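You operate a simulated robot arm through the tools that you are given. There is no shell and no other tool. Be economical: measure what you need, move in short steps, check, and stop when the job is done.

Carry out the task below with a simulated two-armed robot. There is one attempt and no reset: what you move stays moved.

## Task
Pick up the blue ladle with one hand, pass it to the other hand and put it on the bare end of the bench.

The check looks at the end state, three seconds after you hand in, the way a careful person would. Anything else that was tipped, shoved, dropped, spilled or broken makes it a failure.

## Robot
Two 7-joint arms with two-finger parallel grippers on one trunk, on a base that drives. Base frame: it is fixed to the floor where the robot stands at the start and does not move with it; the origin is under the middle of the robot, x ahead of it, y to its left, z up; the surface under the hand at the start is at about z = 82. Lengths are in cm, angles in rad, forces in N, time in s.
The left shoulder is at the start at [7, 13, 118.7], the right one opposite. With the tool pointing down near the work surface each hand reaches from about 10 to 50 cm from the robot's upright axis, wherever it stands, measured 20 degrees to its own side. Places, roughly: bare end of the bench [50, 100, 80]; blue ladle (7x6x18 cm) [50, -10, 90]. Payload 1.57 kg a hand.
The TCP of each hand is the grasp point between the finger pads, 3 cm short of the fingertips. In the tool frame z runs along the fingers and y along their closing line. The gripper opens to 8 cm. The fingers are 1.7 cm wide and 1.2 cm thick; the gripper's body (4 by 8.2 cm) begins 8 cm behind the TCP.
Orientation is told as [roll, pitch, yaw] about the base's x, y, z axes, in that order, counted from this pose: with the fingers straight down and closing along the base's y, the tool's x points along the base's -x, its y along +y and its z along -z.

## Interface
- The arms move only by the tool step_arm. It takes "left_series", "right_series" or both (then of equal length, played together; a hand with none holds still); each is a list of rows, each a list of 7 numbers: the shift along the base's x, y, z in mm, then the turn, a rotation vector about the base's x, y, z in rad, then the opening, from 0 (shut) to 1 (fully open). In form: [[dx, dy, dz, wx, wy, wz, hand], ...]. A call has 1 to 8 rows; each row shifts and turns the commanded pose from where the row before left it. Each row takes 0.2 s and may step no farther than 5 cm and 0.15 rad from the row before; otherwise, or with a gripper value out of range, the whole call is refused. Where a pose cannot be reached the arm comes as near as it can. A force on the tool above 40 N (or 10 N above the force at the start of the call, whichever is more), or a blocked arm, ends the call early, and 0.2 s more pass. The fingers move at their own pace (about 10.8 cm/s each) and stop on an object; they squeeze with about 35 N. The grip force told is the motor's: it shows also when the fingers shut on nothing. Time passes only in rows, and 0.2 s behind the last, so rows that do not move let the fingers close. It gives the time, the measured TCP pose, the force on the tool (base axes), the opening and the grip force at its end, in the units of the frame above (readings bear some noise), with the torque about the TCP (base axes, N m) and any sound that the robot's microphone picked up.
- Cameras (640 x 400 px; columns grow to the right, rows downward): "scene" is now at [12.91, -2.28, 140.1]; the picture's right is [-0.29, -0.96, 0.00], its down [-0.67, 0.20, -0.71] and it looks along [0.68, -0.20, -0.70] (base axes); focal length 257 px, centre (320, 200). "left" rides on the left gripper at [7.2, 0.7, -12.2] in its tool frame; the picture's right is [-0.09, 1.00, 0.00], its down [-0.84, -0.08, -0.54] and it looks along [-0.54, -0.05, 0.84] (tool axes); focal length 238 px, centre (320, 200). "right" rides on the right gripper at [7.2, -0.7, -12.2] in its tool frame; the picture's right is [0.09, 1.00, 0.00], its down [-0.84, 0.08, -0.54] and it looks along [-0.54, 0.05, 0.84] (tool axes); focal length 238 px, centre (320, 200). There is no depth. A picture from a camera that has moved, and an enlarged one, comes with that camera's place and axes in the base frame and with its lens.
- camera(camera): a new picture of that camera. No time passes.
- slide_trunk(by): slides the trunk up (or, below 0, down) by that many cm; the arms and the scene camera ride with it, the base frame stays. It gives what a move gives, with no picture.
- roll_base(legs): drives the robot by 1 to 6 legs, each [ahead, left, turn to the left] in cm, cm and rad, along the robot's own axes; the way and the turn of a leg run together, so that a leg with both is an arc; at most 150 cm and 3.142 rad a leg. The arms and the cameras ride along, it lands a little off, and it stops where it bumps. It gives what a move gives.
- pan_tilt(pan, tilt): turns the head with the scene camera to pan (to the left, within 1.501 rad either way) and tilt (down, from -0.506 to 1.204), counted from straight ahead of the robot. It gives what a move gives.
- zoom(camera, box): a new picture of the part [left, top, right, bottom] of that camera's present view, enlarged. No time passes.
- job_done(): hands the job in; it is judged then, once.

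Work in short steps. Places have to be worked out from the pictures, the camera data and where the tool is seen: move nearer, look again, correct. Check each grasp and each placing, and mend what went wrong. You have 120 turns and 88 pictures in all, those below and enlarged ones among them. Open the grippers and draw the arms clear of the work before you hand the job in, unless the task says otherwise; then end with one line.

The tools are called after ">>>" as a command line: name --argument value ..., lists and objects as JSON in quotes. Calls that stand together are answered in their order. step_arm: Moves the arms, as the interface text tells. Its arguments: {"type":"object","properties":{"left_series":{"type":"array","items":{"type":"array","items":{"type":"number"}}},"right_series":{"type":"array","items":{"type":"array","items":{"type":"number"}}}},"required":[]} The other tools are called the same way: slide_trunk (by) slides the trunk up or down; roll_base (legs) drives the base; pan_tilt (pan, tilt) turns the head that bears the scene camera; camera (camera) takes a picture; zoom (camera, box) takes an enlarged picture of a part of a camera's view; job_done () hands the job in.

At the start:

```text
time: 0.0
left_tcp_pos: [37.37, 6.53, 113.39]
left_tcp_rot: [0.001, 0.001, 0.0]
left_force: [-0.6, -0.3, -0.1]
left_moment: [0.0, 0.01, -0.02]
left_width: 8.02
left_finger_force: 0.1
right_tcp_pos: [31.53, -31.45, 112.03]
right_tcp_rot: [0.002, 0.0, -0.001]
right_force: [0.3, -1.2, 0.2]
right_moment: [-0.01, -0.02, -0.02]
right_width: 8.02
right_finger_force: 0.1
trunk travel left (down, up): [-82.5, 11.5]
robot x, y, heading: [0.18, 0.17, 0.003]
head pan, tilt: [-0.29, 0.777]
```

scene: 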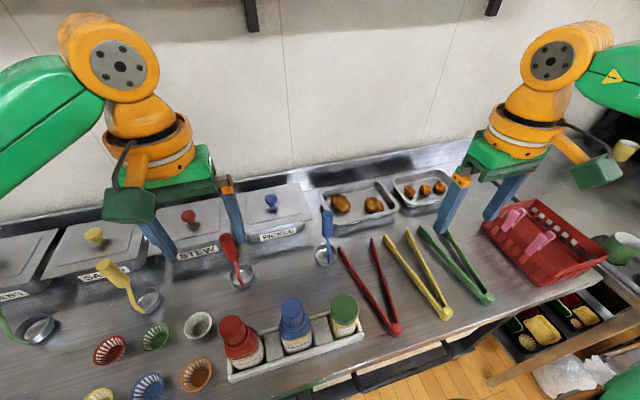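
right: 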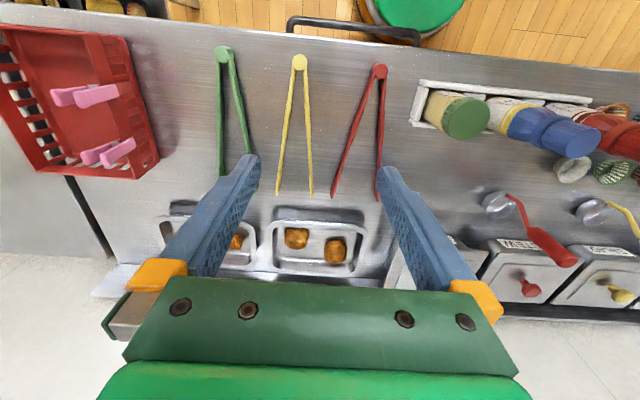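
left: 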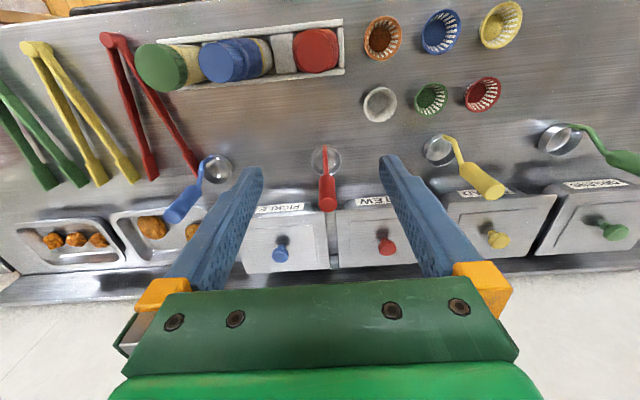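

The blue ladle stands between the blue-lidded bin and the trays, bowl on the bench. I zoom in on it to see its form.

>>> zoom --camera "scene" --box '[220, 170, 420, 295]'

>>> zoom --camera "left" --box '[120, 120, 300, 232]'

>>> pan_tilt --pan 0.9 --tilt 0.6

>>> camera --camera "scene"

```text
3.20 times, centred on (320, 232) of scene
camera zoom: at [12.91, -2.28, 140.1], right [-0.29, -0.96, 0.0], down [-0.67, 0.2, -0.71], along [0.68, -0.2, -0.7], focal length 823 px, centre (320, 96)
```

zoom: 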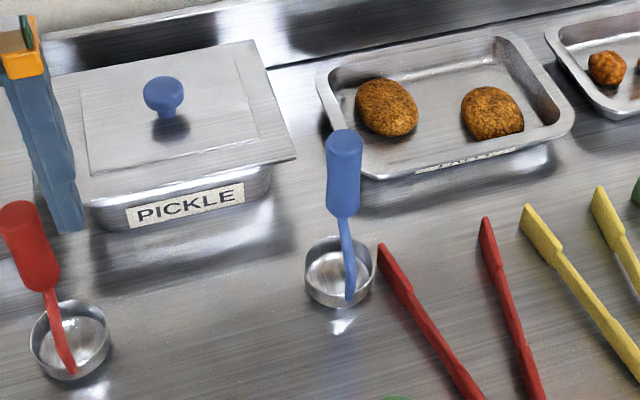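

```text
3.56 times, centred on (210, 176) of left
camera zoom: at [30.08, 7.17, 125.57], right [0.09, 1.0, 0.0], down [0.84, -0.08, 0.54], along [0.54, -0.05, -0.84], focal length 848 px, centre (711, 285)
```

zoom: 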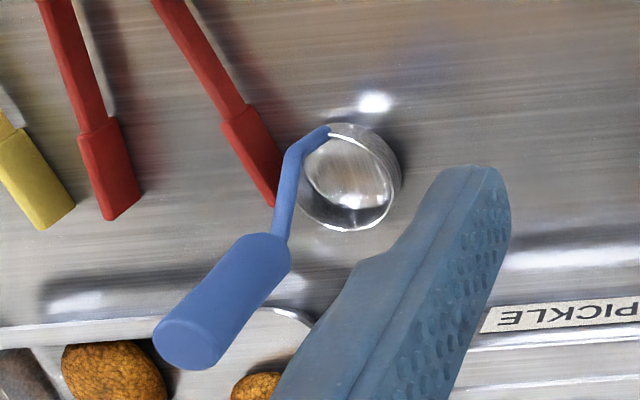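

```text
time: 1.4
left_tcp_pos: [37.36, 6.45, 113.34]
left_tcp_rot: [0.0, 0.001, 0.001]
left_force: [-0.2, 0.0, -1.2]
left_moment: [-0.01, 0.01, 0.0]
left_width: 7.99
left_finger_force: 0.0
right_tcp_pos: [31.59, -31.44, 112.01]
right_tcp_rot: [0.0, -0.001, 0.0]
right_force: [-0.5, -0.3, -0.2]
right_moment: [-0.02, 0.04, 0.0]
right_width: 8.02
right_finger_force: 0.0
trunk travel left (down, up): [-82.5, 11.5]
robot x, y, heading: [0.24, 0.16, 0.002]
head pan, tilt: [0.901, 0.6]
```

```text
82 pictures are left
camera scene: at [10.58, 6.97, 141.6], right [0.78, -0.62, 0.0], down [-0.35, -0.44, -0.82], along [0.51, 0.65, -0.57], focal length 257 px, centre (320, 200)
```

scene: 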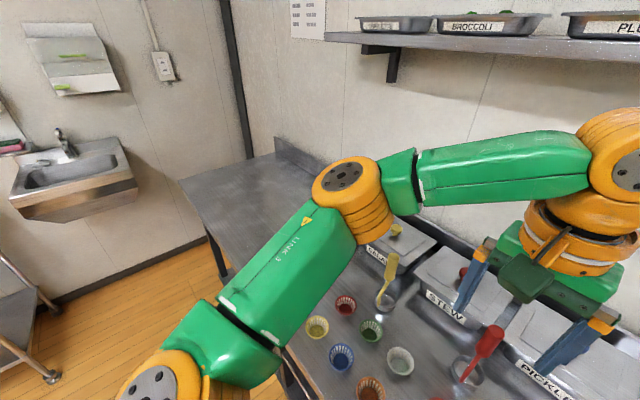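

The bowl is at about (48, -14.5), and the handle grip stands upright above it from z≈92.5 to 99. I'll bring the right hand above it, yawed 90° so it closes along x, which lets the left hand later grip across it. The left hand moves aside.

>>> step_arm --right_series '[[0, 0, 10, 0, 0, 0.143, 1], [10, 10, 0, 0, 0, 0.143, 1], [10, 10, 0, 0, 0, 0.143, 1], [10, 10, 0, 0, 0, 0.143, 1], [10, 10, 0, 0, 0, 0.143, 1], [20, 20, 0, 0, 0, 0.143, 1], [20, 20, 0, 0, 0, 0.143, 1], [20, 20, 0, 0, 0, 0.143, 1]]' --left_series '[[0, 20, 0, 0, 0, 0, 1], [0, 20, 0, 0, 0, 0, 1], [0, 20, 0, 0, 0, 0, 1], [0, 20, 0, 0, 0, 0, 1], [0, 0, 0, 0, 0, 0, 1], [0, 0, 0, 0, 0, 0, 1], [0, 0, 0, 0, 0, 0, 1], [0, 0, 0, 0, 0, 0, 1]]'

>>> step_arm --right_series '[[20, 20, 0, 0, 0, 0.143, 1], [20, 20, 0, 0, 0, 0.143, 1], [14, 18, 0, 0, 0, 0.141, 1], [0, 0, 0, 0, 0, 0, 1]]'

>>> pan_tilt --pan -0.29 --tilt 0.777

>>> camera --camera "scene"

>>> camera --camera "right"

```text
time: 3.2
left_tcp_pos: [37.36, 14.65, 113.35]
left_tcp_rot: [-0.001, -0.001, 0.003]
left_force: [0.3, -0.6, 0.4]
left_moment: [0.0, 0.01, 0.04]
left_width: 8.0
left_finger_force: 0.1
right_tcp_pos: [31.48, -12.12, 112.65]
right_tcp_rot: [-0.002, 0.003, 1.143]
right_force: [0.0, -0.2, 0.5]
right_moment: [-0.02, -0.01, 0.01]
right_width: 8.01
right_finger_force: 0.0
right hand out of reach, approached as far as the arm can: row 3, 4, 5, 6, 7, 8
trunk travel left (down, up): [-82.5, 11.5]
robot x, y, heading: [0.18, -0.07, -0.003]
head pan, tilt: [0.901, 0.6]
```

```text
time: 4.2
left_tcp_pos: [37.3, 14.48, 113.23]
left_tcp_rot: [0.001, 0.0, 0.0]
left_force: [-0.4, 0.4, 0.1]
left_moment: [0.03, -0.01, 0.01]
left_width: 8.0
left_finger_force: 0.0
right_tcp_pos: [23.97, -8.7, 110.67]
right_tcp_rot: [0.0, -0.001, 1.568]
right_force: [0.2, 0.6, 0.7]
right_moment: [0.02, 0.02, 0.0]
right_width: 8.01
right_finger_force: 0.2
right hand out of reach, approached as far as the arm can: row 1, 2, 3
trunk travel left (down, up): [-82.5, 11.5]
robot x, y, heading: [0.15, -0.07, 0.002]
head pan, tilt: [0.901, 0.6]
```

```text
time: 5.6
left_tcp_pos: [37.34, 14.36, 113.31]
left_tcp_rot: [0.0, -0.001, -0.001]
left_force: [0.2, -0.2, 0.2]
left_moment: [-0.04, -0.01, -0.02]
left_width: 8.0
left_finger_force: 0.1
right_tcp_pos: [23.88, -8.56, 110.62]
right_tcp_rot: [-0.004, 0.0, 1.569]
right_force: [-0.5, -0.5, 0.1]
right_moment: [-0.02, 0.02, 0.02]
right_width: 7.99
right_finger_force: 0.0
trunk travel left (down, up): [-82.5, 11.5]
robot x, y, heading: [-0.11, 0.01, 0.001]
head pan, tilt: [-0.29, 0.777]
```

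```text
81 pictures are left
camera scene: at [12.92, -2.26, 140.1], right [-0.28, -0.96, 0.0], down [-0.67, 0.2, -0.71], along [0.68, -0.2, -0.7], focal length 257 px, centre (320, 200)
```

scene: 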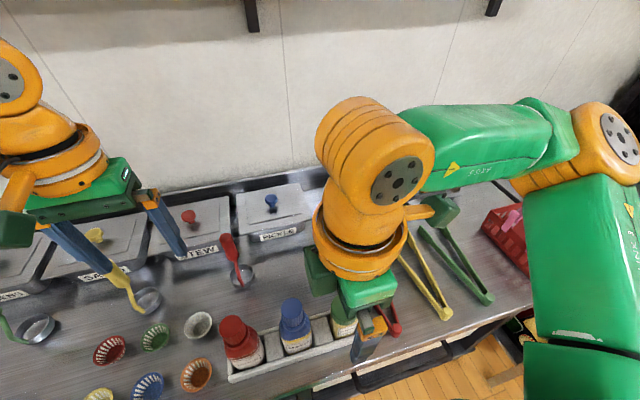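

```text
80 pictures are left
camera right: at [24.66, -15.88, 122.78], right [-1.0, -0.09, 0.0], down [-0.08, 0.84, 0.54], along [-0.05, 0.54, -0.84], focal length 238 px, centre (320, 200)
```

right: 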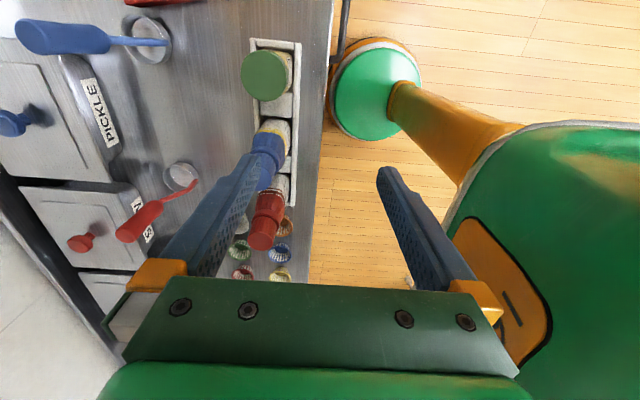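

A 90° yaw costs reach, so I'll unwind the yaw and see where the hand settles.

>>> step_arm --right_series '[[0, 0, 0, 0, 0, -0.143, 1], [0, 0, 0, 0, 0, -0.143, 1], [0, 0, 0, 0, 0, -0.143, 1], [0, 0, 0, 0, 0, -0.143, 1], [0, 0, 0, 0, 0, -0.143, 1], [0, 0, 0, 0, 0, -0.143, 1], [0, 0, 0, 0, 0, -0.143, 1], [0, 0, 0, 0, 0, -0.143, 1]]'

>>> step_arm --right_series '[[0, 0, 0, 0, 0, -0.143, 1], [0, 0, 0, 0, 0, -0.143, 1], [0, 0, 0, 0, 0, -0.141, 1], [0, 0, 0, 0, 0, 0, 1]]'

```text
time: 7.4
left_tcp_pos: [37.32, 14.46, 113.3]
left_tcp_rot: [-0.001, 0.001, 0.001]
left_force: [0.9, 0.2, -0.6]
left_moment: [-0.02, -0.02, 0.0]
left_width: 8.0
left_finger_force: 0.3
right_tcp_pos: [23.99, -8.78, 110.45]
right_tcp_rot: [0.002, -0.001, 0.424]
right_force: [-0.4, 0.5, -0.1]
right_moment: [0.01, -0.02, 0.0]
right_width: 8.02
right_finger_force: 0.1
trunk travel left (down, up): [-82.5, 11.5]
robot x, y, heading: [0.11, -0.31, 0.0]
head pan, tilt: [-0.29, 0.777]
```

```text
time: 8.4
left_tcp_pos: [37.24, 14.54, 113.33]
left_tcp_rot: [0.0, 0.001, 0.0]
left_force: [-0.9, -0.5, -0.6]
left_moment: [-0.02, 0.01, 0.0]
left_width: 8.01
left_finger_force: 0.2
right_tcp_pos: [23.94, -8.65, 110.57]
right_tcp_rot: [0.0, 0.0, -0.002]
right_force: [-0.4, -0.3, -0.4]
right_moment: [0.01, 0.03, 0.01]
right_width: 7.99
right_finger_force: 0.0
trunk travel left (down, up): [-82.5, 11.5]
robot x, y, heading: [-0.05, 0.16, 0.001]
head pan, tilt: [-0.29, 0.777]
```

The command stays at the reached pose. Now I move forward with no yaw towards (47.5, -14.6, 112).

>>> step_arm --right_series '[[40, -20, 3, 0, 0, 0, 1], [40, -15, 3, 0, 0, 0, 1], [40, -12, 3, 0, 0, 0, 1], [40, -12, 3, 0, 0, 0, 1], [40, 0, 2, 0, 0, 0, 1], [36, 0, 0, 0, 0, 0, 1], [0, 0, 0, 0, 0, 0, 1]]'

>>> camera --camera "scene"

>>> camera --camera "right"

```text
time: 10.0
left_tcp_pos: [37.38, 14.58, 113.3]
left_tcp_rot: [0.001, 0.0, 0.0]
left_force: [0.2, -0.1, -0.6]
left_moment: [0.0, -0.03, -0.01]
left_width: 7.99
left_finger_force: 0.0
right_tcp_pos: [41.87, -18.03, 110.18]
right_tcp_rot: [0.001, 0.0, -0.001]
right_force: [0.4, -0.8, 0.3]
right_moment: [-0.01, 0.02, 0.0]
right_width: 8.0
right_finger_force: 0.0
right hand out of reach, approached as far as the arm can: row 4, 5, 6
trunk travel left (down, up): [-82.5, 11.5]
robot x, y, heading: [0.04, 0.04, -0.0]
head pan, tilt: [-0.29, 0.777]
```

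```text
79 pictures are left
camera scene: at [12.95, -2.26, 140.1], right [-0.29, -0.96, 0.0], down [-0.67, 0.2, -0.71], along [0.68, -0.2, -0.7], focal length 257 px, centre (320, 200)
```

scene: 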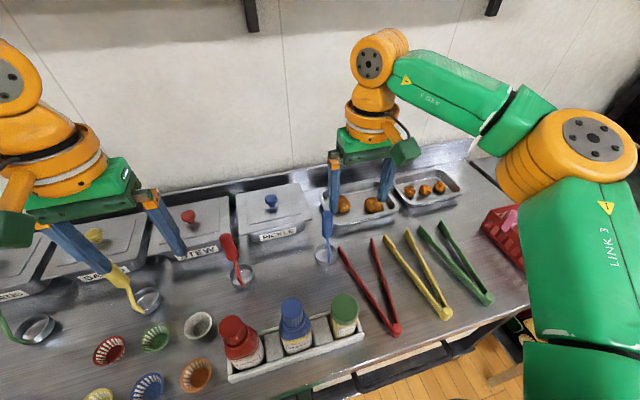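

```text
78 pictures are left
camera right: at [34.58, -18.68, 122.39], right [-0.09, 1.0, 0.0], down [0.84, 0.08, 0.54], along [0.54, 0.05, -0.84], focal length 238 px, centre (320, 200)
```

right: 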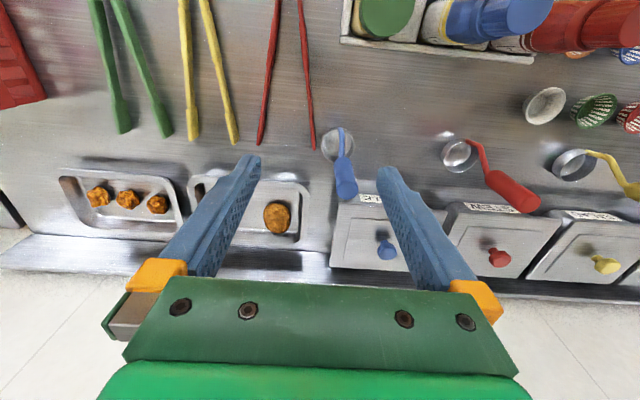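

The hand stops at x≈42 because the wrist is above shoulder height. The ladle's handle top is confirmed at (48.4, -14.4, 99). I raise the trunk 6 cm and approach at a lower relative height.

>>> slide_trunk --by 6

>>> step_arm --right_series '[[0, 9, -30, 0, 0, 0, 1], [0, 9, -30, 0, 0, 0, 1], [0, 9, -24, 0, 0, 0, 1], [25, 9, 0, 0, 0, 0, 1], [25, 0, 0, 0, 0, 0, 1], [15, 0, 0, 0, 0, 0, 1], [0, 0, 0, 0, 0, 0, 1]]'

>>> camera --camera "right"

```text
time: 11.0
left_tcp_pos: [37.47, 14.5, 119.28]
left_tcp_rot: [0.0, 0.001, 0.0]
left_force: [0.3, 0.0, 0.9]
left_moment: [0.0, 0.0, -0.01]
left_width: 7.98
left_finger_force: 0.0
right_tcp_pos: [41.79, -17.84, 116.22]
right_tcp_rot: [0.001, -0.001, 0.0]
right_force: [0.1, 0.0, -0.1]
right_moment: [-0.02, -0.02, -0.01]
right_width: 8.01
right_finger_force: 0.1
trunk travel left (down, up): [-88.5, 5.5]
robot x, y, heading: [-0.42, -0.04, -0.002]
head pan, tilt: [-0.29, 0.777]
```

```text
time: 12.6
left_tcp_pos: [37.28, 14.54, 119.23]
left_tcp_rot: [-0.001, 0.001, 0.001]
left_force: [-0.2, 0.2, 0.1]
left_moment: [-0.02, 0.0, -0.01]
left_width: 7.97
left_finger_force: 0.2
right_tcp_pos: [42.52, -18.17, 108.64]
right_tcp_rot: [0.006, -0.004, 0.0]
right_force: [0.4, -0.4, 0.6]
right_moment: [-0.02, 0.02, 0.02]
right_width: 8.0
right_finger_force: 0.1
right hand out of reach, approached as far as the arm can: row 3, 4, 5, 6
trunk travel left (down, up): [-88.5, 5.5]
robot x, y, heading: [0.17, 0.13, 0.001]
head pan, tilt: [-0.29, 0.777]
```

```text
77 pictures are left
camera right: at [35.41, -18.94, 120.81], right [-0.09, 1.0, 0.0], down [0.84, 0.08, 0.54], along [0.54, 0.05, -0.84], focal length 238 px, centre (320, 200)
```

right: 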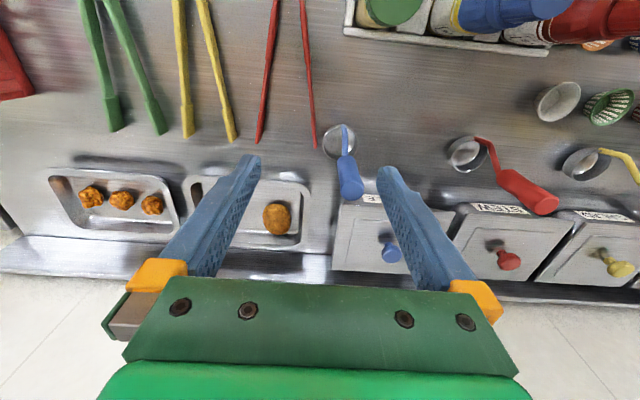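

Reach is limited at this height too, although the arm is stated to reach 50 cm lower down. I lower the hand to z≈98 short of the ladle (clear of everything there), then center it in y.

>>> step_arm --right_series '[[-20, 0, -35, 0, 0, 0, 1], [-10, 10, -35, 0, 0, 0, 1], [0, 14, -34, 0, 0, 0, 1], [0, 14, 0, 0, 0, 0, 1], [15, 0, 0, 0, 0, 0, 1], [15, 0, 0, 0, 0, 0, 1], [15, 0, 0, 0, 0, 0, 1], [0, 0, 0, 0, 0, 0, 1]]'

>>> camera --camera "right"

```text
time: 14.4
left_tcp_pos: [37.39, 14.51, 119.19]
left_tcp_rot: [0.0, -0.001, 0.001]
left_force: [-0.2, 0.0, 0.2]
left_moment: [0.0, 0.0, 0.01]
left_width: 7.98
left_finger_force: 0.0
right_tcp_pos: [40.01, -17.94, 101.27]
right_tcp_rot: [0.001, -0.002, -0.001]
right_force: [-0.9, -0.2, -0.2]
right_moment: [0.0, 0.01, 0.0]
right_width: 8.0
right_finger_force: 0.0
right hand out of reach, approached as far as the arm can: row 3, 4, 5, 6, 7
trunk travel left (down, up): [-88.5, 5.5]
robot x, y, heading: [-0.22, -0.32, -0.002]
head pan, tilt: [-0.29, 0.777]
```

```text
76 pictures are left
camera right: at [32.81, -18.69, 113.4], right [-0.09, 1.0, 0.0], down [0.84, 0.08, 0.54], along [0.54, 0.05, -0.84], focal length 238 px, centre (320, 200)
```

right: 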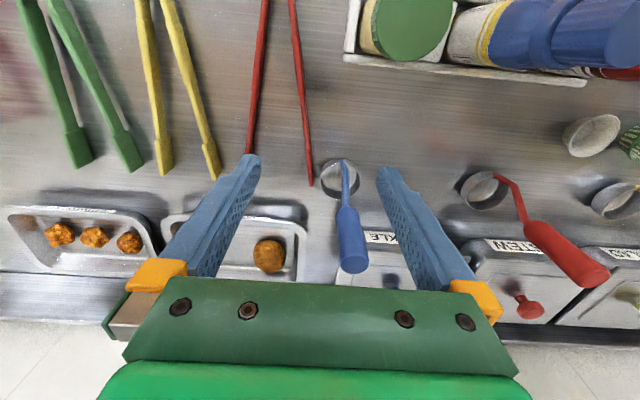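

I test whether the yaw away from the body gives more reach.

>>> step_arm --right_series '[[-10, 0, 20, 0, 0, -0.1, 1], [0, 10, 20, 0, 0, -0.15, 1], [0, 15, 10, 0, 0, -0.15, 1], [0, 10, 0, 0, 0, -0.1, 1], [15, 0, 0, 0, 0, 0, 1], [20, 0, 0, 0, 0, 0, 1], [20, 0, 0, 0, 0, 0, 1], [20, 0, 0, 0, 0, 0, 1]]'

>>> camera --camera "scene"

```text
time: 16.2
left_tcp_pos: [37.36, 14.46, 119.18]
left_tcp_rot: [0.0, 0.001, 0.001]
left_force: [0.1, -0.2, 0.5]
left_moment: [-0.03, 0.0, 0.01]
left_width: 7.99
left_finger_force: 0.1
right_tcp_pos: [42.25, -17.83, 107.15]
right_tcp_rot: [0.004, -0.002, -0.501]
right_force: [-0.4, -0.7, -0.2]
right_moment: [-0.01, -0.03, -0.01]
right_width: 7.99
right_finger_force: 0.1
right hand out of reach, approached as far as the arm can: row 5, 6, 7, 8
trunk travel left (down, up): [-88.5, 5.5]
robot x, y, heading: [0.16, 0.02, 0.0]
head pan, tilt: [-0.29, 0.777]
```

```text
75 pictures are left
camera scene: at [12.93, -2.31, 146.1], right [-0.29, -0.96, 0.0], down [-0.67, 0.2, -0.71], along [0.68, -0.2, -0.7], focal length 257 px, centre (320, 200)
```

scene: 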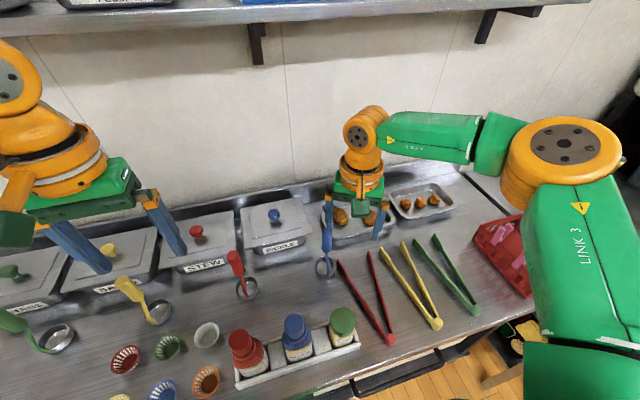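

Yaw doesn't matter; the limit is about 46 cm radius with the tool straight down. I'll undo the yaw and pitch the tool 0.6 rad forward, which extends reach, keeping it at z≈107 over x≈40.

>>> step_arm --right_series '[[-5, 4, 5, 0, 0, 0.15, 1], [-5, 8, 0, 0, 0, 0.15, 1], [-5, 8, 0, 0, 0, 0.15, 1], [-5, 8, 0, 0, 0, 0.051, 1], [0, 8, 0, 0, -0.15, 0, 1], [0, 0, 0, 0, -0.15, 0, 1], [0, 0, 0, 0, -0.15, 0, 1], [0, 0, 0, 0, -0.15, 0, 1]]'

>>> camera --camera "right"

>>> camera --camera "scene"

```text
time: 18.0
left_tcp_pos: [37.33, 14.54, 119.28]
left_tcp_rot: [0.001, 0.0, -0.001]
left_force: [-0.2, -0.5, 0.0]
left_moment: [0.02, 0.0, 0.0]
left_width: 7.99
left_finger_force: 0.1
right_tcp_pos: [40.12, -14.15, 107.61]
right_tcp_rot: [0.003, -0.602, 0.002]
right_force: [0.3, -0.3, 0.2]
right_moment: [0.0, -0.02, -0.01]
right_width: 8.0
right_finger_force: 0.1
trunk travel left (down, up): [-88.5, 5.5]
robot x, y, heading: [-0.01, -0.05, 0.002]
head pan, tilt: [-0.29, 0.777]
```

```text
74 pictures are left
camera right: at [27.34, -14.87, 113.66], right [-0.08, 1.0, -0.05], down [0.38, 0.08, 0.92], along [0.92, 0.05, -0.39], focal length 238 px, centre (320, 200)
```

right: 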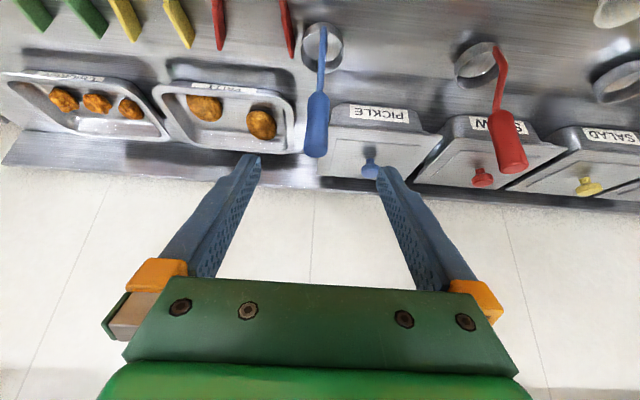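

```text
73 pictures are left
camera scene: at [12.88, -2.27, 146.1], right [-0.29, -0.96, 0.0], down [-0.67, 0.2, -0.71], along [0.68, -0.2, -0.7], focal length 257 px, centre (320, 200)
```

scene: 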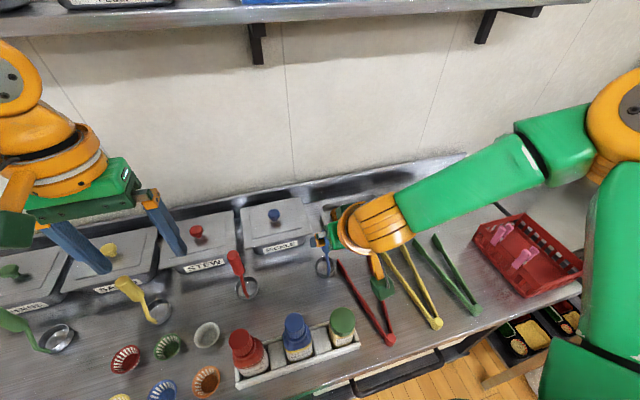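

The hand is level with the ladle in y and pitched forward. I lower it to z≈98 first, then slide forward so the open fingers straddle the grip.

>>> step_arm --right_series '[[0, 0, -30, 0, 0, 0, 1], [0, 0, -30, 0, 0, 0, 1], [0, 0, -35, 0, 0, 0, 1], [15, -1, 0, 0, 0, 0, 1], [15, -1, 0, 0, 0, 0, 1], [0, 0, 0, 0, 0, 0, 1]]'

>>> camera --camera "right"

```text
time: 19.4
left_tcp_pos: [37.4, 14.58, 119.28]
left_tcp_rot: [0.0, 0.001, 0.0]
left_force: [-0.5, -0.5, -0.3]
left_moment: [0.04, 0.0, 0.04]
left_width: 8.02
left_finger_force: 0.0
right_tcp_pos: [42.86, -15.56, 99.43]
right_tcp_rot: [0.001, -0.6, 0.002]
right_force: [0.4, 0.5, 0.4]
right_moment: [-0.02, 0.03, 0.02]
right_width: 7.97
right_finger_force: 0.1
right hand out of reach, approached as far as the arm can: row 3, 5
trunk travel left (down, up): [-88.5, 5.5]
robot x, y, heading: [0.31, 0.03, -0.001]
head pan, tilt: [-0.29, 0.777]
```

```text
72 pictures are left
camera right: at [30.07, -16.24, 105.39], right [-0.08, 1.0, -0.05], down [0.38, 0.08, 0.92], along [0.92, 0.05, -0.39], focal length 238 px, centre (320, 200)
```

right: 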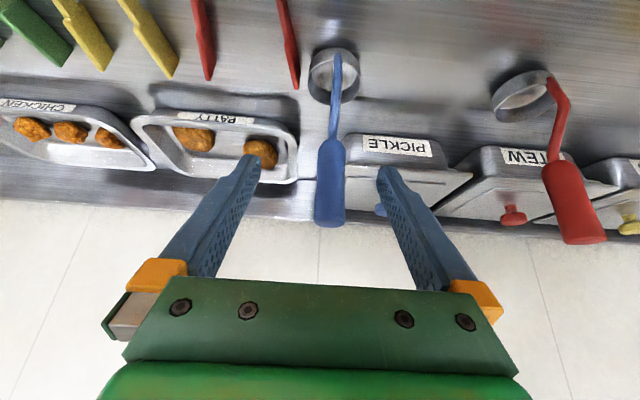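

The hand still stalls at about 46 cm radius, so the robot should stand closer. I withdraw the hand a bit and look down to see how much room there is between base and bench.

>>> step_arm --right_series '[[-20, 0, 20, 0, 0, 0, 1], [-20, 0, 30, 0, 0, 0, 1], [0, 0, 30, 0, 0, 0, 1]]'

>>> pan_tilt --pan -0.5 --tilt 1.204

>>> camera --camera "scene"

>>> pan_tilt --pan 0.8 --tilt 1.1

>>> camera --camera "scene"

```text
time: 20.2
left_tcp_pos: [37.26, 14.58, 119.38]
left_tcp_rot: [0.001, 0.001, 0.003]
left_force: [0.6, 0.1, -0.4]
left_moment: [-0.03, 0.02, -0.03]
left_width: 8.02
left_finger_force: 0.1
right_tcp_pos: [38.73, -15.41, 107.35]
right_tcp_rot: [0.0, -0.601, 0.002]
right_force: [-0.4, 0.0, 0.1]
right_moment: [0.0, -0.01, -0.01]
right_width: 7.99
right_finger_force: 0.2
trunk travel left (down, up): [-88.5, 5.5]
robot x, y, heading: [-0.03, -0.06, -0.0]
head pan, tilt: [-0.29, 0.777]
```

```text
time: 21.1
left_tcp_pos: [37.41, 14.57, 119.37]
left_tcp_rot: [-0.001, 0.0, -0.001]
left_force: [0.5, 0.3, 0.2]
left_moment: [-0.02, 0.01, -0.02]
left_width: 8.02
left_finger_force: 0.1
right_tcp_pos: [38.75, -15.53, 107.27]
right_tcp_rot: [-0.001, -0.599, 0.002]
right_force: [0.0, 0.7, 1.0]
right_moment: [0.02, -0.03, 0.02]
right_width: 7.98
right_finger_force: 0.0
trunk travel left (down, up): [-88.5, 5.5]
robot x, y, heading: [0.02, -0.29, -0.001]
head pan, tilt: [-0.499, 1.201]
```

```text
71 pictures are left
camera scene: at [10.02, -2.62, 143.15], right [-0.48, -0.88, 0.0], down [-0.82, 0.45, -0.36], along [0.32, -0.17, -0.93], focal length 257 px, centre (320, 200)
```

scene: 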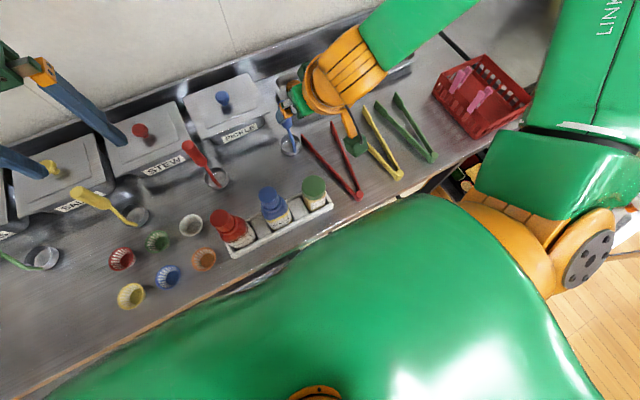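

```text
time: 22.5
left_tcp_pos: [37.41, 14.42, 119.35]
left_tcp_rot: [0.0, 0.0, 0.001]
left_force: [0.2, -0.5, 0.0]
left_moment: [0.01, 0.01, 0.02]
left_width: 7.99
left_finger_force: 0.1
right_tcp_pos: [38.82, -15.54, 107.38]
right_tcp_rot: [0.0, -0.601, 0.003]
right_force: [0.9, -0.5, 0.5]
right_moment: [0.01, -0.04, -0.01]
right_width: 8.0
right_finger_force: 0.0
trunk travel left (down, up): [-88.5, 5.5]
robot x, y, heading: [-0.12, 0.18, -0.0]
head pan, tilt: [0.799, 1.1]
```

```text
70 pictures are left
camera scene: at [9.49, 4.58, 143.74], right [0.72, -0.7, 0.0], down [-0.62, -0.64, -0.45], along [0.32, 0.33, -0.89], focal length 257 px, centre (320, 200)
```

scene: 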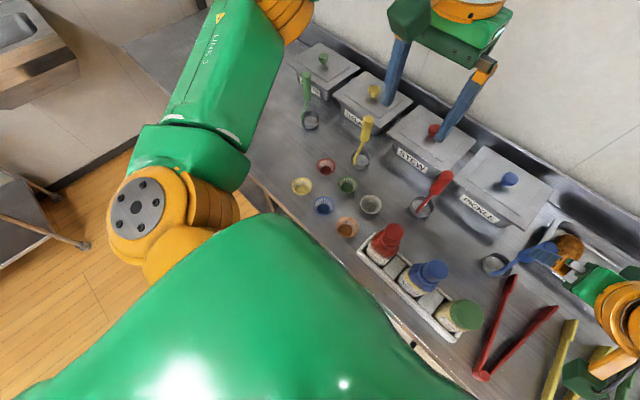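

The chest is still short of the bench edge (x≈23). I roll forward 5 cm.

>>> roll_base --legs '[[5, 0, 0]]'

>>> pan_tilt --pan -0.29 --tilt 0.9

>>> camera --camera "scene"

```text
time: 23.4
left_tcp_pos: [41.54, 14.42, 119.61]
left_tcp_rot: [0.0, -0.007, -0.001]
left_force: [-0.3, -0.3, 0.5]
left_moment: [-0.01, -0.06, 0.01]
left_width: 8.0
left_finger_force: 0.1
right_tcp_pos: [42.95, -15.44, 107.52]
right_tcp_rot: [0.002, -0.609, 0.002]
right_force: [-0.3, 0.2, 0.3]
right_moment: [0.02, -0.04, 0.03]
right_width: 8.0
right_finger_force: 0.2
trunk travel left (down, up): [-88.5, 5.5]
robot x, y, heading: [5.13, 0.11, -0.004]
head pan, tilt: [0.799, 1.1]
```

```text
time: 24.8
left_tcp_pos: [42.28, 14.52, 119.33]
left_tcp_rot: [-0.001, 0.0, 0.0]
left_force: [0.4, 0.0, -0.4]
left_moment: [0.02, 0.04, 0.02]
left_width: 8.0
left_finger_force: 0.1
right_tcp_pos: [43.73, -15.53, 107.29]
right_tcp_rot: [0.0, -0.6, 0.001]
right_force: [0.0, 0.1, 0.0]
right_moment: [0.0, -0.03, -0.02]
right_width: 8.0
right_finger_force: 0.1
trunk travel left (down, up): [-88.5, 5.5]
robot x, y, heading: [4.78, 0.08, -0.001]
head pan, tilt: [-0.29, 0.901]
```

```text
69 pictures are left
camera scene: at [17.22, -2.09, 145.13], right [-0.28, -0.96, 0.0], down [-0.75, 0.22, -0.62], along [0.6, -0.18, -0.78], focal length 257 px, centre (320, 200)
```

scene: 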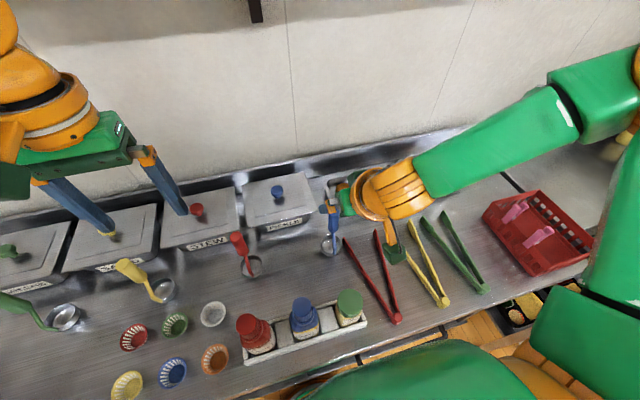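

No bump. I lower the trunk 6 cm again (right tips stay short of the ladle at x≈45.4), then straighten y and move forward.

>>> slide_trunk --by -6

>>> step_arm --right_series '[[-5, 10, -10, 0, 0, 0, 1], [0, 0, -20, 0, 0, 0, 1], [15, 0, -5, 0, 0, 0, 1], [10, 0, 0, 0, 0, 0, 1], [0, 0, 0, 0, 0, 0, 1]]'

>>> camera --camera "right"

```text
time: 25.8
left_tcp_pos: [42.23, 14.45, 113.24]
left_tcp_rot: [0.001, 0.001, -0.001]
left_force: [-0.9, -0.7, 0.2]
left_moment: [0.03, 0.0, -0.03]
left_width: 8.0
left_finger_force: 0.2
right_tcp_pos: [43.91, -15.6, 101.21]
right_tcp_rot: [0.002, -0.6, 0.002]
right_force: [0.5, -0.3, -0.1]
right_moment: [0.0, 0.04, -0.01]
right_width: 8.01
right_finger_force: 0.1
trunk travel left (down, up): [-82.5, 11.5]
robot x, y, heading: [4.99, -0.06, 0.003]
head pan, tilt: [-0.29, 0.901]
```

```text
time: 27.0
left_tcp_pos: [42.4, 14.45, 113.36]
left_tcp_rot: [-0.001, 0.0, 0.001]
left_force: [-0.3, -0.5, -0.7]
left_moment: [0.02, -0.03, -0.01]
left_width: 8.01
left_finger_force: 0.0
right_tcp_pos: [45.77, -14.34, 97.89]
right_tcp_rot: [0.001, -0.599, 0.001]
right_force: [0.0, 0.1, -0.3]
right_moment: [0.01, 0.0, 0.02]
right_width: 7.97
right_finger_force: 0.1
trunk travel left (down, up): [-82.5, 11.5]
robot x, y, heading: [4.95, 0.15, 0.004]
head pan, tilt: [-0.29, 0.901]
```

```text
68 pictures are left
camera right: at [32.97, -15.16, 103.81], right [-0.08, 1.0, -0.05], down [0.38, 0.08, 0.92], along [0.92, 0.05, -0.39], focal length 238 px, centre (320, 200)
```

right: 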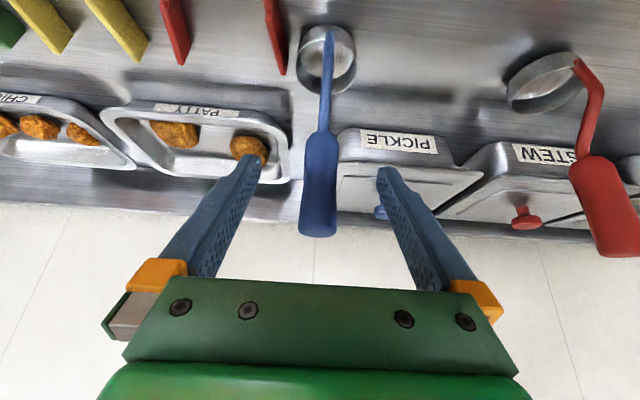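

All clear; the grip is centered between the fingers. I go forward to x≈48.4 and look once more.

>>> step_arm --right_series '[[13, 0, 0, 0, 0, 0, 1], [13, 0, -2, 0, 0, 0, 1], [0, 0, 0, 0, 0, 0, 1]]'

>>> camera --camera "right"

>>> zoom --camera "scene" --box '[240, 140, 440, 265]'

```text
time: 27.8
left_tcp_pos: [42.41, 14.41, 113.23]
left_tcp_rot: [0.0, 0.0, -0.001]
left_force: [-0.5, 0.1, 0.1]
left_moment: [0.02, 0.02, 0.0]
left_width: 8.0
left_finger_force: 0.1
right_tcp_pos: [48.45, -14.33, 97.55]
right_tcp_rot: [0.0, -0.601, 0.001]
right_force: [-0.2, -0.4, -0.2]
right_moment: [-0.02, 0.03, -0.02]
right_width: 7.99
right_finger_force: 0.0
trunk travel left (down, up): [-82.5, 11.5]
robot x, y, heading: [4.77, -0.01, 0.002]
head pan, tilt: [-0.29, 0.901]
```

```text
67 pictures are left
camera right: at [35.61, -15.2, 103.59], right [-0.08, 1.0, -0.05], down [0.38, 0.08, 0.92], along [0.92, 0.05, -0.39], focal length 238 px, centre (320, 200)
```

right: 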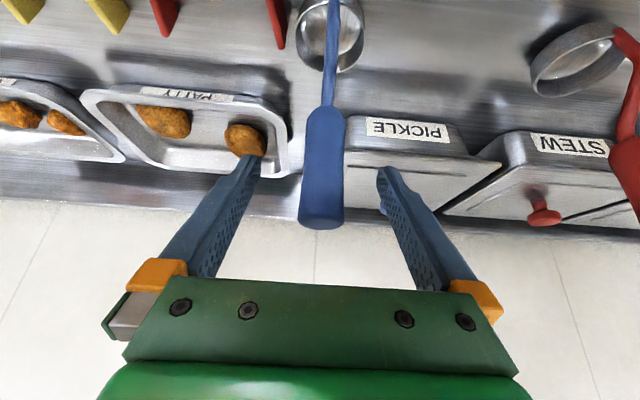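

```text
3.20 times, centred on (340, 202) of scene
camera zoom: at [17.27, -2.1, 139.13], right [-0.29, -0.96, 0.0], down [-0.75, 0.22, -0.62], along [0.6, -0.18, -0.78], focal length 823 px, centre (256, 192)
```

zoom: 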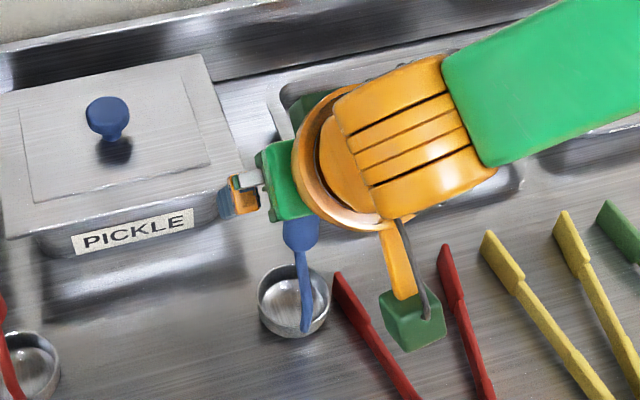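

The TCP lies on the upper half of the grip as intended. I close the fingers.

>>> step_arm --right_series '[[0, 0, 0, 0, 0, 0, 0.3], [0, 0, 0, 0, 0, 0, 0], [0, 0, 0, 0, 0, 0, 0], [0, 0, 0, 0, 0, 0, 0]]'

>>> camera --camera "right"

```text
time: 28.8
left_tcp_pos: [42.31, 14.49, 113.33]
left_tcp_rot: [0.001, -0.001, -0.001]
left_force: [-0.1, 0.4, 0.6]
left_moment: [-0.01, -0.01, -0.02]
left_width: 8.01
left_finger_force: 0.1
right_tcp_pos: [48.38, -14.45, 97.66]
right_tcp_rot: [0.0, -0.601, 0.002]
right_force: [-0.5, 1.1, -0.6]
right_moment: [0.02, 0.01, 0.01]
right_width: 2.28
right_finger_force: 35.2
trunk travel left (down, up): [-82.5, 11.5]
robot x, y, heading: [4.67, -0.03, -0.004]
head pan, tilt: [-0.29, 0.901]
```

```text
65 pictures are left
camera right: at [35.63, -15.2, 103.58], right [-0.08, 1.0, -0.05], down [0.38, 0.08, 0.92], along [0.92, 0.05, -0.39], focal length 238 px, centre (320, 200)
```

right: 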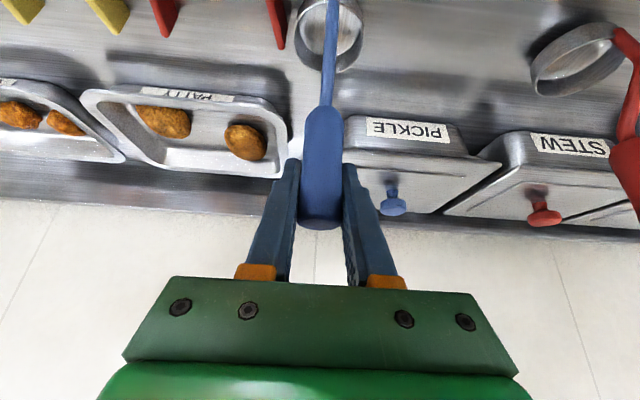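

Gripped (2.28 cm, 35 N). I lift straight up, then draw back.

>>> step_arm --right_series '[[0, 0, 15, 0, 0, 0, 0], [0, 0, 25, 0, 0, 0, 0], [-10, 0, 30, 0, 0, 0, 0], [-20, 0, 30, 0, 0, 0, 0], [-20, 0, 30, 0, 0, 0, 0], [-20, 0, 30, 0, 0, 0, 0], [0, 0, 30, 0, 0, 0, 0], [0, 0, 0, 0, 0, 0, 0]]'

>>> camera --camera "scene"

>>> camera --camera "right"

```text
time: 30.6
left_tcp_pos: [42.38, 14.46, 113.4]
left_tcp_rot: [0.0, 0.003, 0.001]
left_force: [-0.2, -0.2, -0.2]
left_moment: [0.0, -0.01, 0.01]
left_width: 7.98
left_finger_force: 0.0
right_tcp_pos: [41.5, -14.67, 116.56]
right_tcp_rot: [0.002, -0.6, 0.0]
right_force: [0.3, -0.2, -1.7]
right_moment: [0.03, 0.0, 0.02]
right_width: 2.29
right_finger_force: 34.7
trunk travel left (down, up): [-82.5, 11.5]
robot x, y, heading: [4.83, 0.02, -0.002]
head pan, tilt: [-0.29, 0.901]
```

```text
64 pictures are left
camera scene: at [17.37, -2.11, 139.12], right [-0.29, -0.96, 0.0], down [-0.75, 0.22, -0.62], along [0.59, -0.18, -0.78], focal length 257 px, centre (320, 200)
```

scene: 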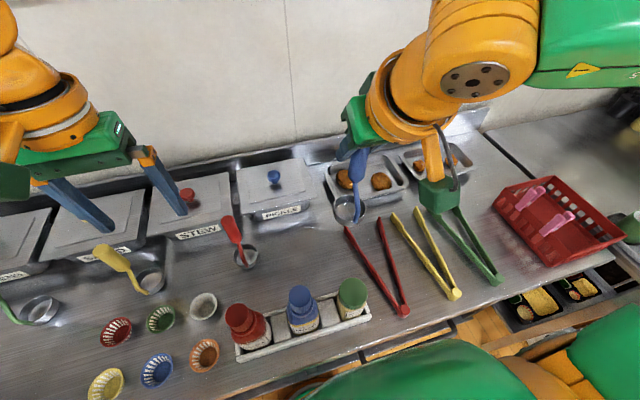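

```text
63 pictures are left
camera right: at [28.76, -15.37, 122.5], right [-0.08, 1.0, -0.05], down [0.38, 0.08, 0.92], along [0.92, 0.05, -0.39], focal length 238 px, centre (320, 200)
```

right: 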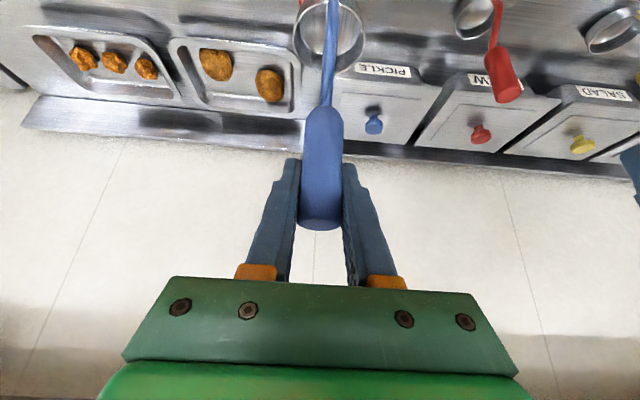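

The ladle is held solidly. Plan: the left hand comes from the left side pointing to -y, nearly horizontal, closing along x. It will take the lower part of the grip, about 4.7 cm below the right TCP. First I yaw the left hand +90°.

>>> step_arm --left_series '[[0, 10, 0, 0, 0, 0.143, 1], [0, 10, 0, 0, 0, 0.143, 1], [0, 10, 0, 0, 0, 0.143, 1], [0, 10, 0, 0, 0, 0.143, 1], [0, 10, 0, 0, 0, 0.143, 1], [0, 0, 0, 0, 0, 0.143, 1], [0, 0, 0, 0, 0, 0.143, 1], [0, 0, 0, 0, 0, 0.143, 1]]'

>>> step_arm --left_series '[[0, 0, 0, 0, 0, 0.143, 1], [0, 0, 0, 0, 0, 0.143, 1], [0, 0, 0, 0, 0, 0.14, 1], [0, 0, 0, -0.145, 0, 0, 1], [0, 0, 0, -0.145, 0, 0, 1], [0, 0, 0, -0.145, 0, 0, 1], [0, 0, 0, -0.145, 0, 0, 1]]'

>>> camera --camera "scene"

```text
time: 32.4
left_tcp_pos: [42.41, 19.49, 113.2]
left_tcp_rot: [0.0, 0.002, 1.145]
left_force: [-0.4, -0.3, 1.0]
left_moment: [0.03, -0.01, 0.0]
left_width: 8.01
left_finger_force: 0.1
right_tcp_pos: [41.53, -14.6, 116.54]
right_tcp_rot: [0.001, -0.601, 0.001]
right_force: [-0.6, 0.1, -1.7]
right_moment: [0.05, -0.02, 0.01]
right_width: 2.31
right_finger_force: 35.2
trunk travel left (down, up): [-82.5, 11.5]
robot x, y, heading: [5.18, -0.07, 0.001]
head pan, tilt: [-0.29, 0.901]
```

```text
time: 34.0
left_tcp_pos: [42.34, 19.57, 113.28]
left_tcp_rot: [-0.003, 0.583, 1.572]
left_force: [0.0, 0.0, -0.1]
left_moment: [0.01, -0.01, 0.03]
left_width: 7.99
left_finger_force: 0.1
right_tcp_pos: [41.57, -14.56, 116.5]
right_tcp_rot: [-0.001, -0.601, 0.001]
right_force: [0.1, -0.4, -0.2]
right_moment: [-0.01, 0.01, -0.01]
right_width: 2.3
right_finger_force: 35.2
trunk travel left (down, up): [-82.5, 11.5]
robot x, y, heading: [5.12, -0.08, 0.001]
head pan, tilt: [-0.29, 0.901]
```

```text
62 pictures are left
camera scene: at [17.32, -2.0, 139.13], right [-0.29, -0.96, 0.0], down [-0.75, 0.22, -0.62], along [0.59, -0.18, -0.78], focal length 257 px, centre (320, 200)
```

scene: 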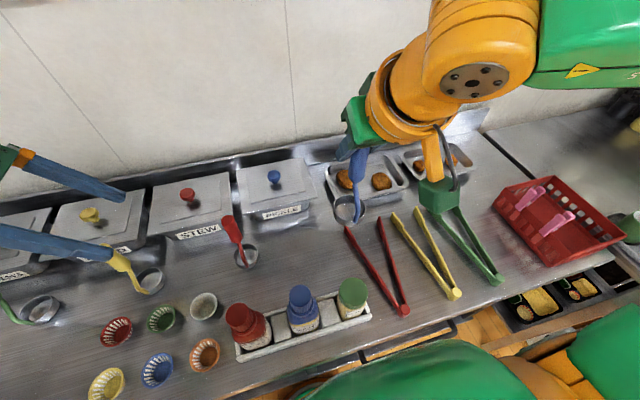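

The left tool is tilting towards -y as intended. I continue the tilt to 1.32 rad and bring it to a standoff at about (41.6, 2, 111.8).

>>> step_arm --left_series '[[0, 0, 0, -0.148, 0, 0, 1], [0, 0, 0, -0.148, 0, 0, 1], [0, -30, -5, -0.148, 0, 0, 1], [0, -40, -5, -0.148, 0, 0, 1], [-4, -40, -5, -0.148, 0, 0, 1], [-4, -40, 0, 0, 0, 0, 1], [0, -25, 0, 0, 0, 0, 1], [0, 0, 0, 0, 0, 0, 1]]'

>>> camera --camera "scene"

>>> camera --camera "left"

```text
time: 35.8
left_tcp_pos: [41.61, 2.06, 111.8]
left_tcp_rot: [0.0, 1.322, 1.571]
left_force: [0.1, 0.2, 0.9]
left_moment: [0.02, -0.01, 0.0]
left_width: 7.99
left_finger_force: 0.1
right_tcp_pos: [41.49, -14.51, 116.46]
right_tcp_rot: [0.0, -0.601, 0.001]
right_force: [-0.3, 0.8, -0.7]
right_moment: [0.0, 0.0, 0.01]
right_width: 2.3
right_finger_force: 35.1
trunk travel left (down, up): [-82.5, 11.5]
robot x, y, heading: [4.84, 0.13, -0.004]
head pan, tilt: [-0.29, 0.901]
```

```text
61 pictures are left
camera scene: at [17.32, -2.04, 139.12], right [-0.29, -0.96, 0.0], down [-0.75, 0.22, -0.62], along [0.59, -0.18, -0.78], focal length 257 px, centre (320, 200)
```

scene: 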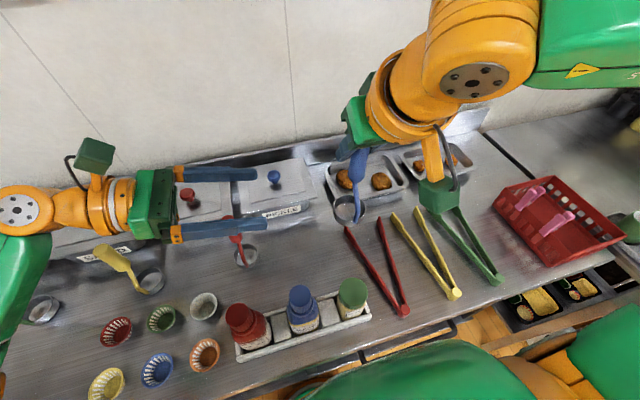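

```text
60 pictures are left
camera left: at [40.84, 12.1, 121.78], right [-1.0, 0.02, -0.09], down [0.08, 0.73, -0.68], along [0.05, -0.68, -0.73], focal length 238 px, centre (320, 200)
```

left: 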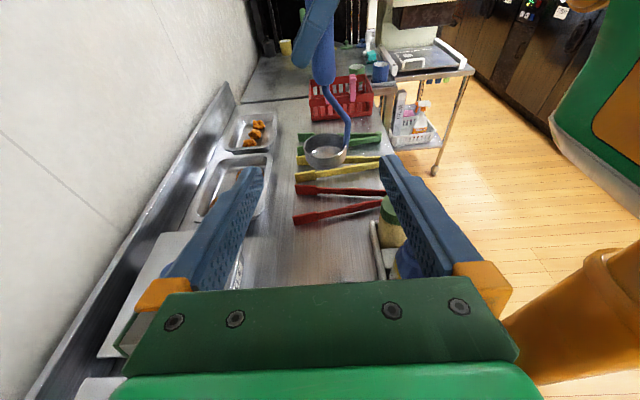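

Both arms are well placed. I advance the left hand to y≈-8 and check heights against the grip.

>>> step_arm --left_series '[[0, -35, 0, 0, 0, 0, 1], [0, -35, 0, 0, 0, 0, 1], [0, -30, 0, 0, 0, 0, 1], [0, 0, 0, 0, 0, 0, 1]]'

>>> camera --camera "left"

>>> camera --camera "right"

>>> zoom --camera "scene" --box '[220, 60, 480, 222]'

```text
time: 36.8
left_tcp_pos: [41.4, -7.72, 111.69]
left_tcp_rot: [-0.002, 1.322, 1.568]
left_force: [0.5, -0.3, 0.2]
left_moment: [0.02, 0.0, -0.01]
left_width: 7.98
left_finger_force: 0.1
right_tcp_pos: [41.43, -14.65, 116.52]
right_tcp_rot: [-0.001, -0.602, 0.002]
right_force: [0.7, -0.6, -0.7]
right_moment: [0.0, -0.01, 0.01]
right_width: 2.29
right_finger_force: 35.0
trunk travel left (down, up): [-82.5, 11.5]
robot x, y, heading: [5.35, -0.21, -0.006]
head pan, tilt: [-0.29, 0.901]
```

```text
59 pictures are left
camera left: at [40.82, 2.24, 121.7], right [-1.0, 0.02, -0.09], down [0.08, 0.73, -0.68], along [0.05, -0.68, -0.73], focal length 238 px, centre (320, 200)
```

left: 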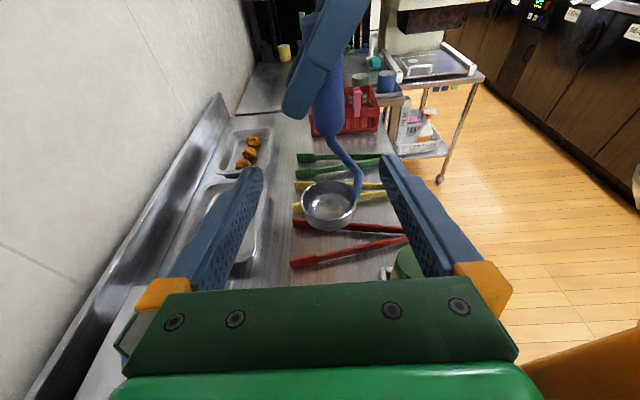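

```text
58 pictures are left
camera right: at [28.73, -15.34, 122.48], right [-0.08, 1.0, -0.05], down [0.38, 0.08, 0.92], along [0.92, 0.05, -0.39], focal length 238 px, centre (320, 200)
```

right: 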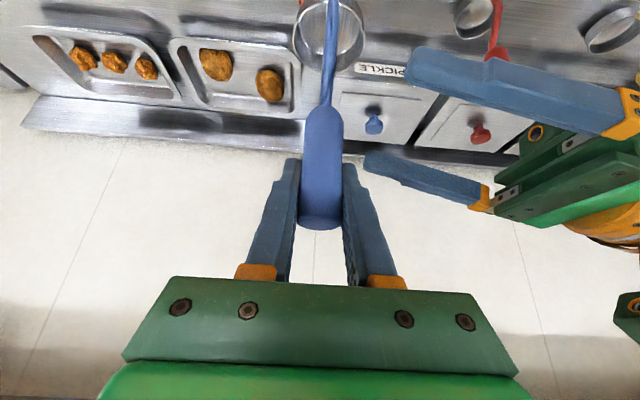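

```text
2.46 times, centred on (350, 141) of scene
camera zoom: at [17.32, -2.08, 139.12], right [-0.29, -0.96, 0.0], down [-0.75, 0.22, -0.62], along [0.59, -0.18, -0.78], focal length 633 px, centre (246, 345)
```

zoom: 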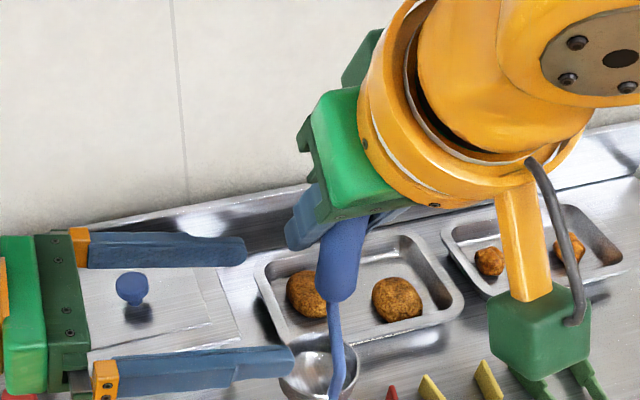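

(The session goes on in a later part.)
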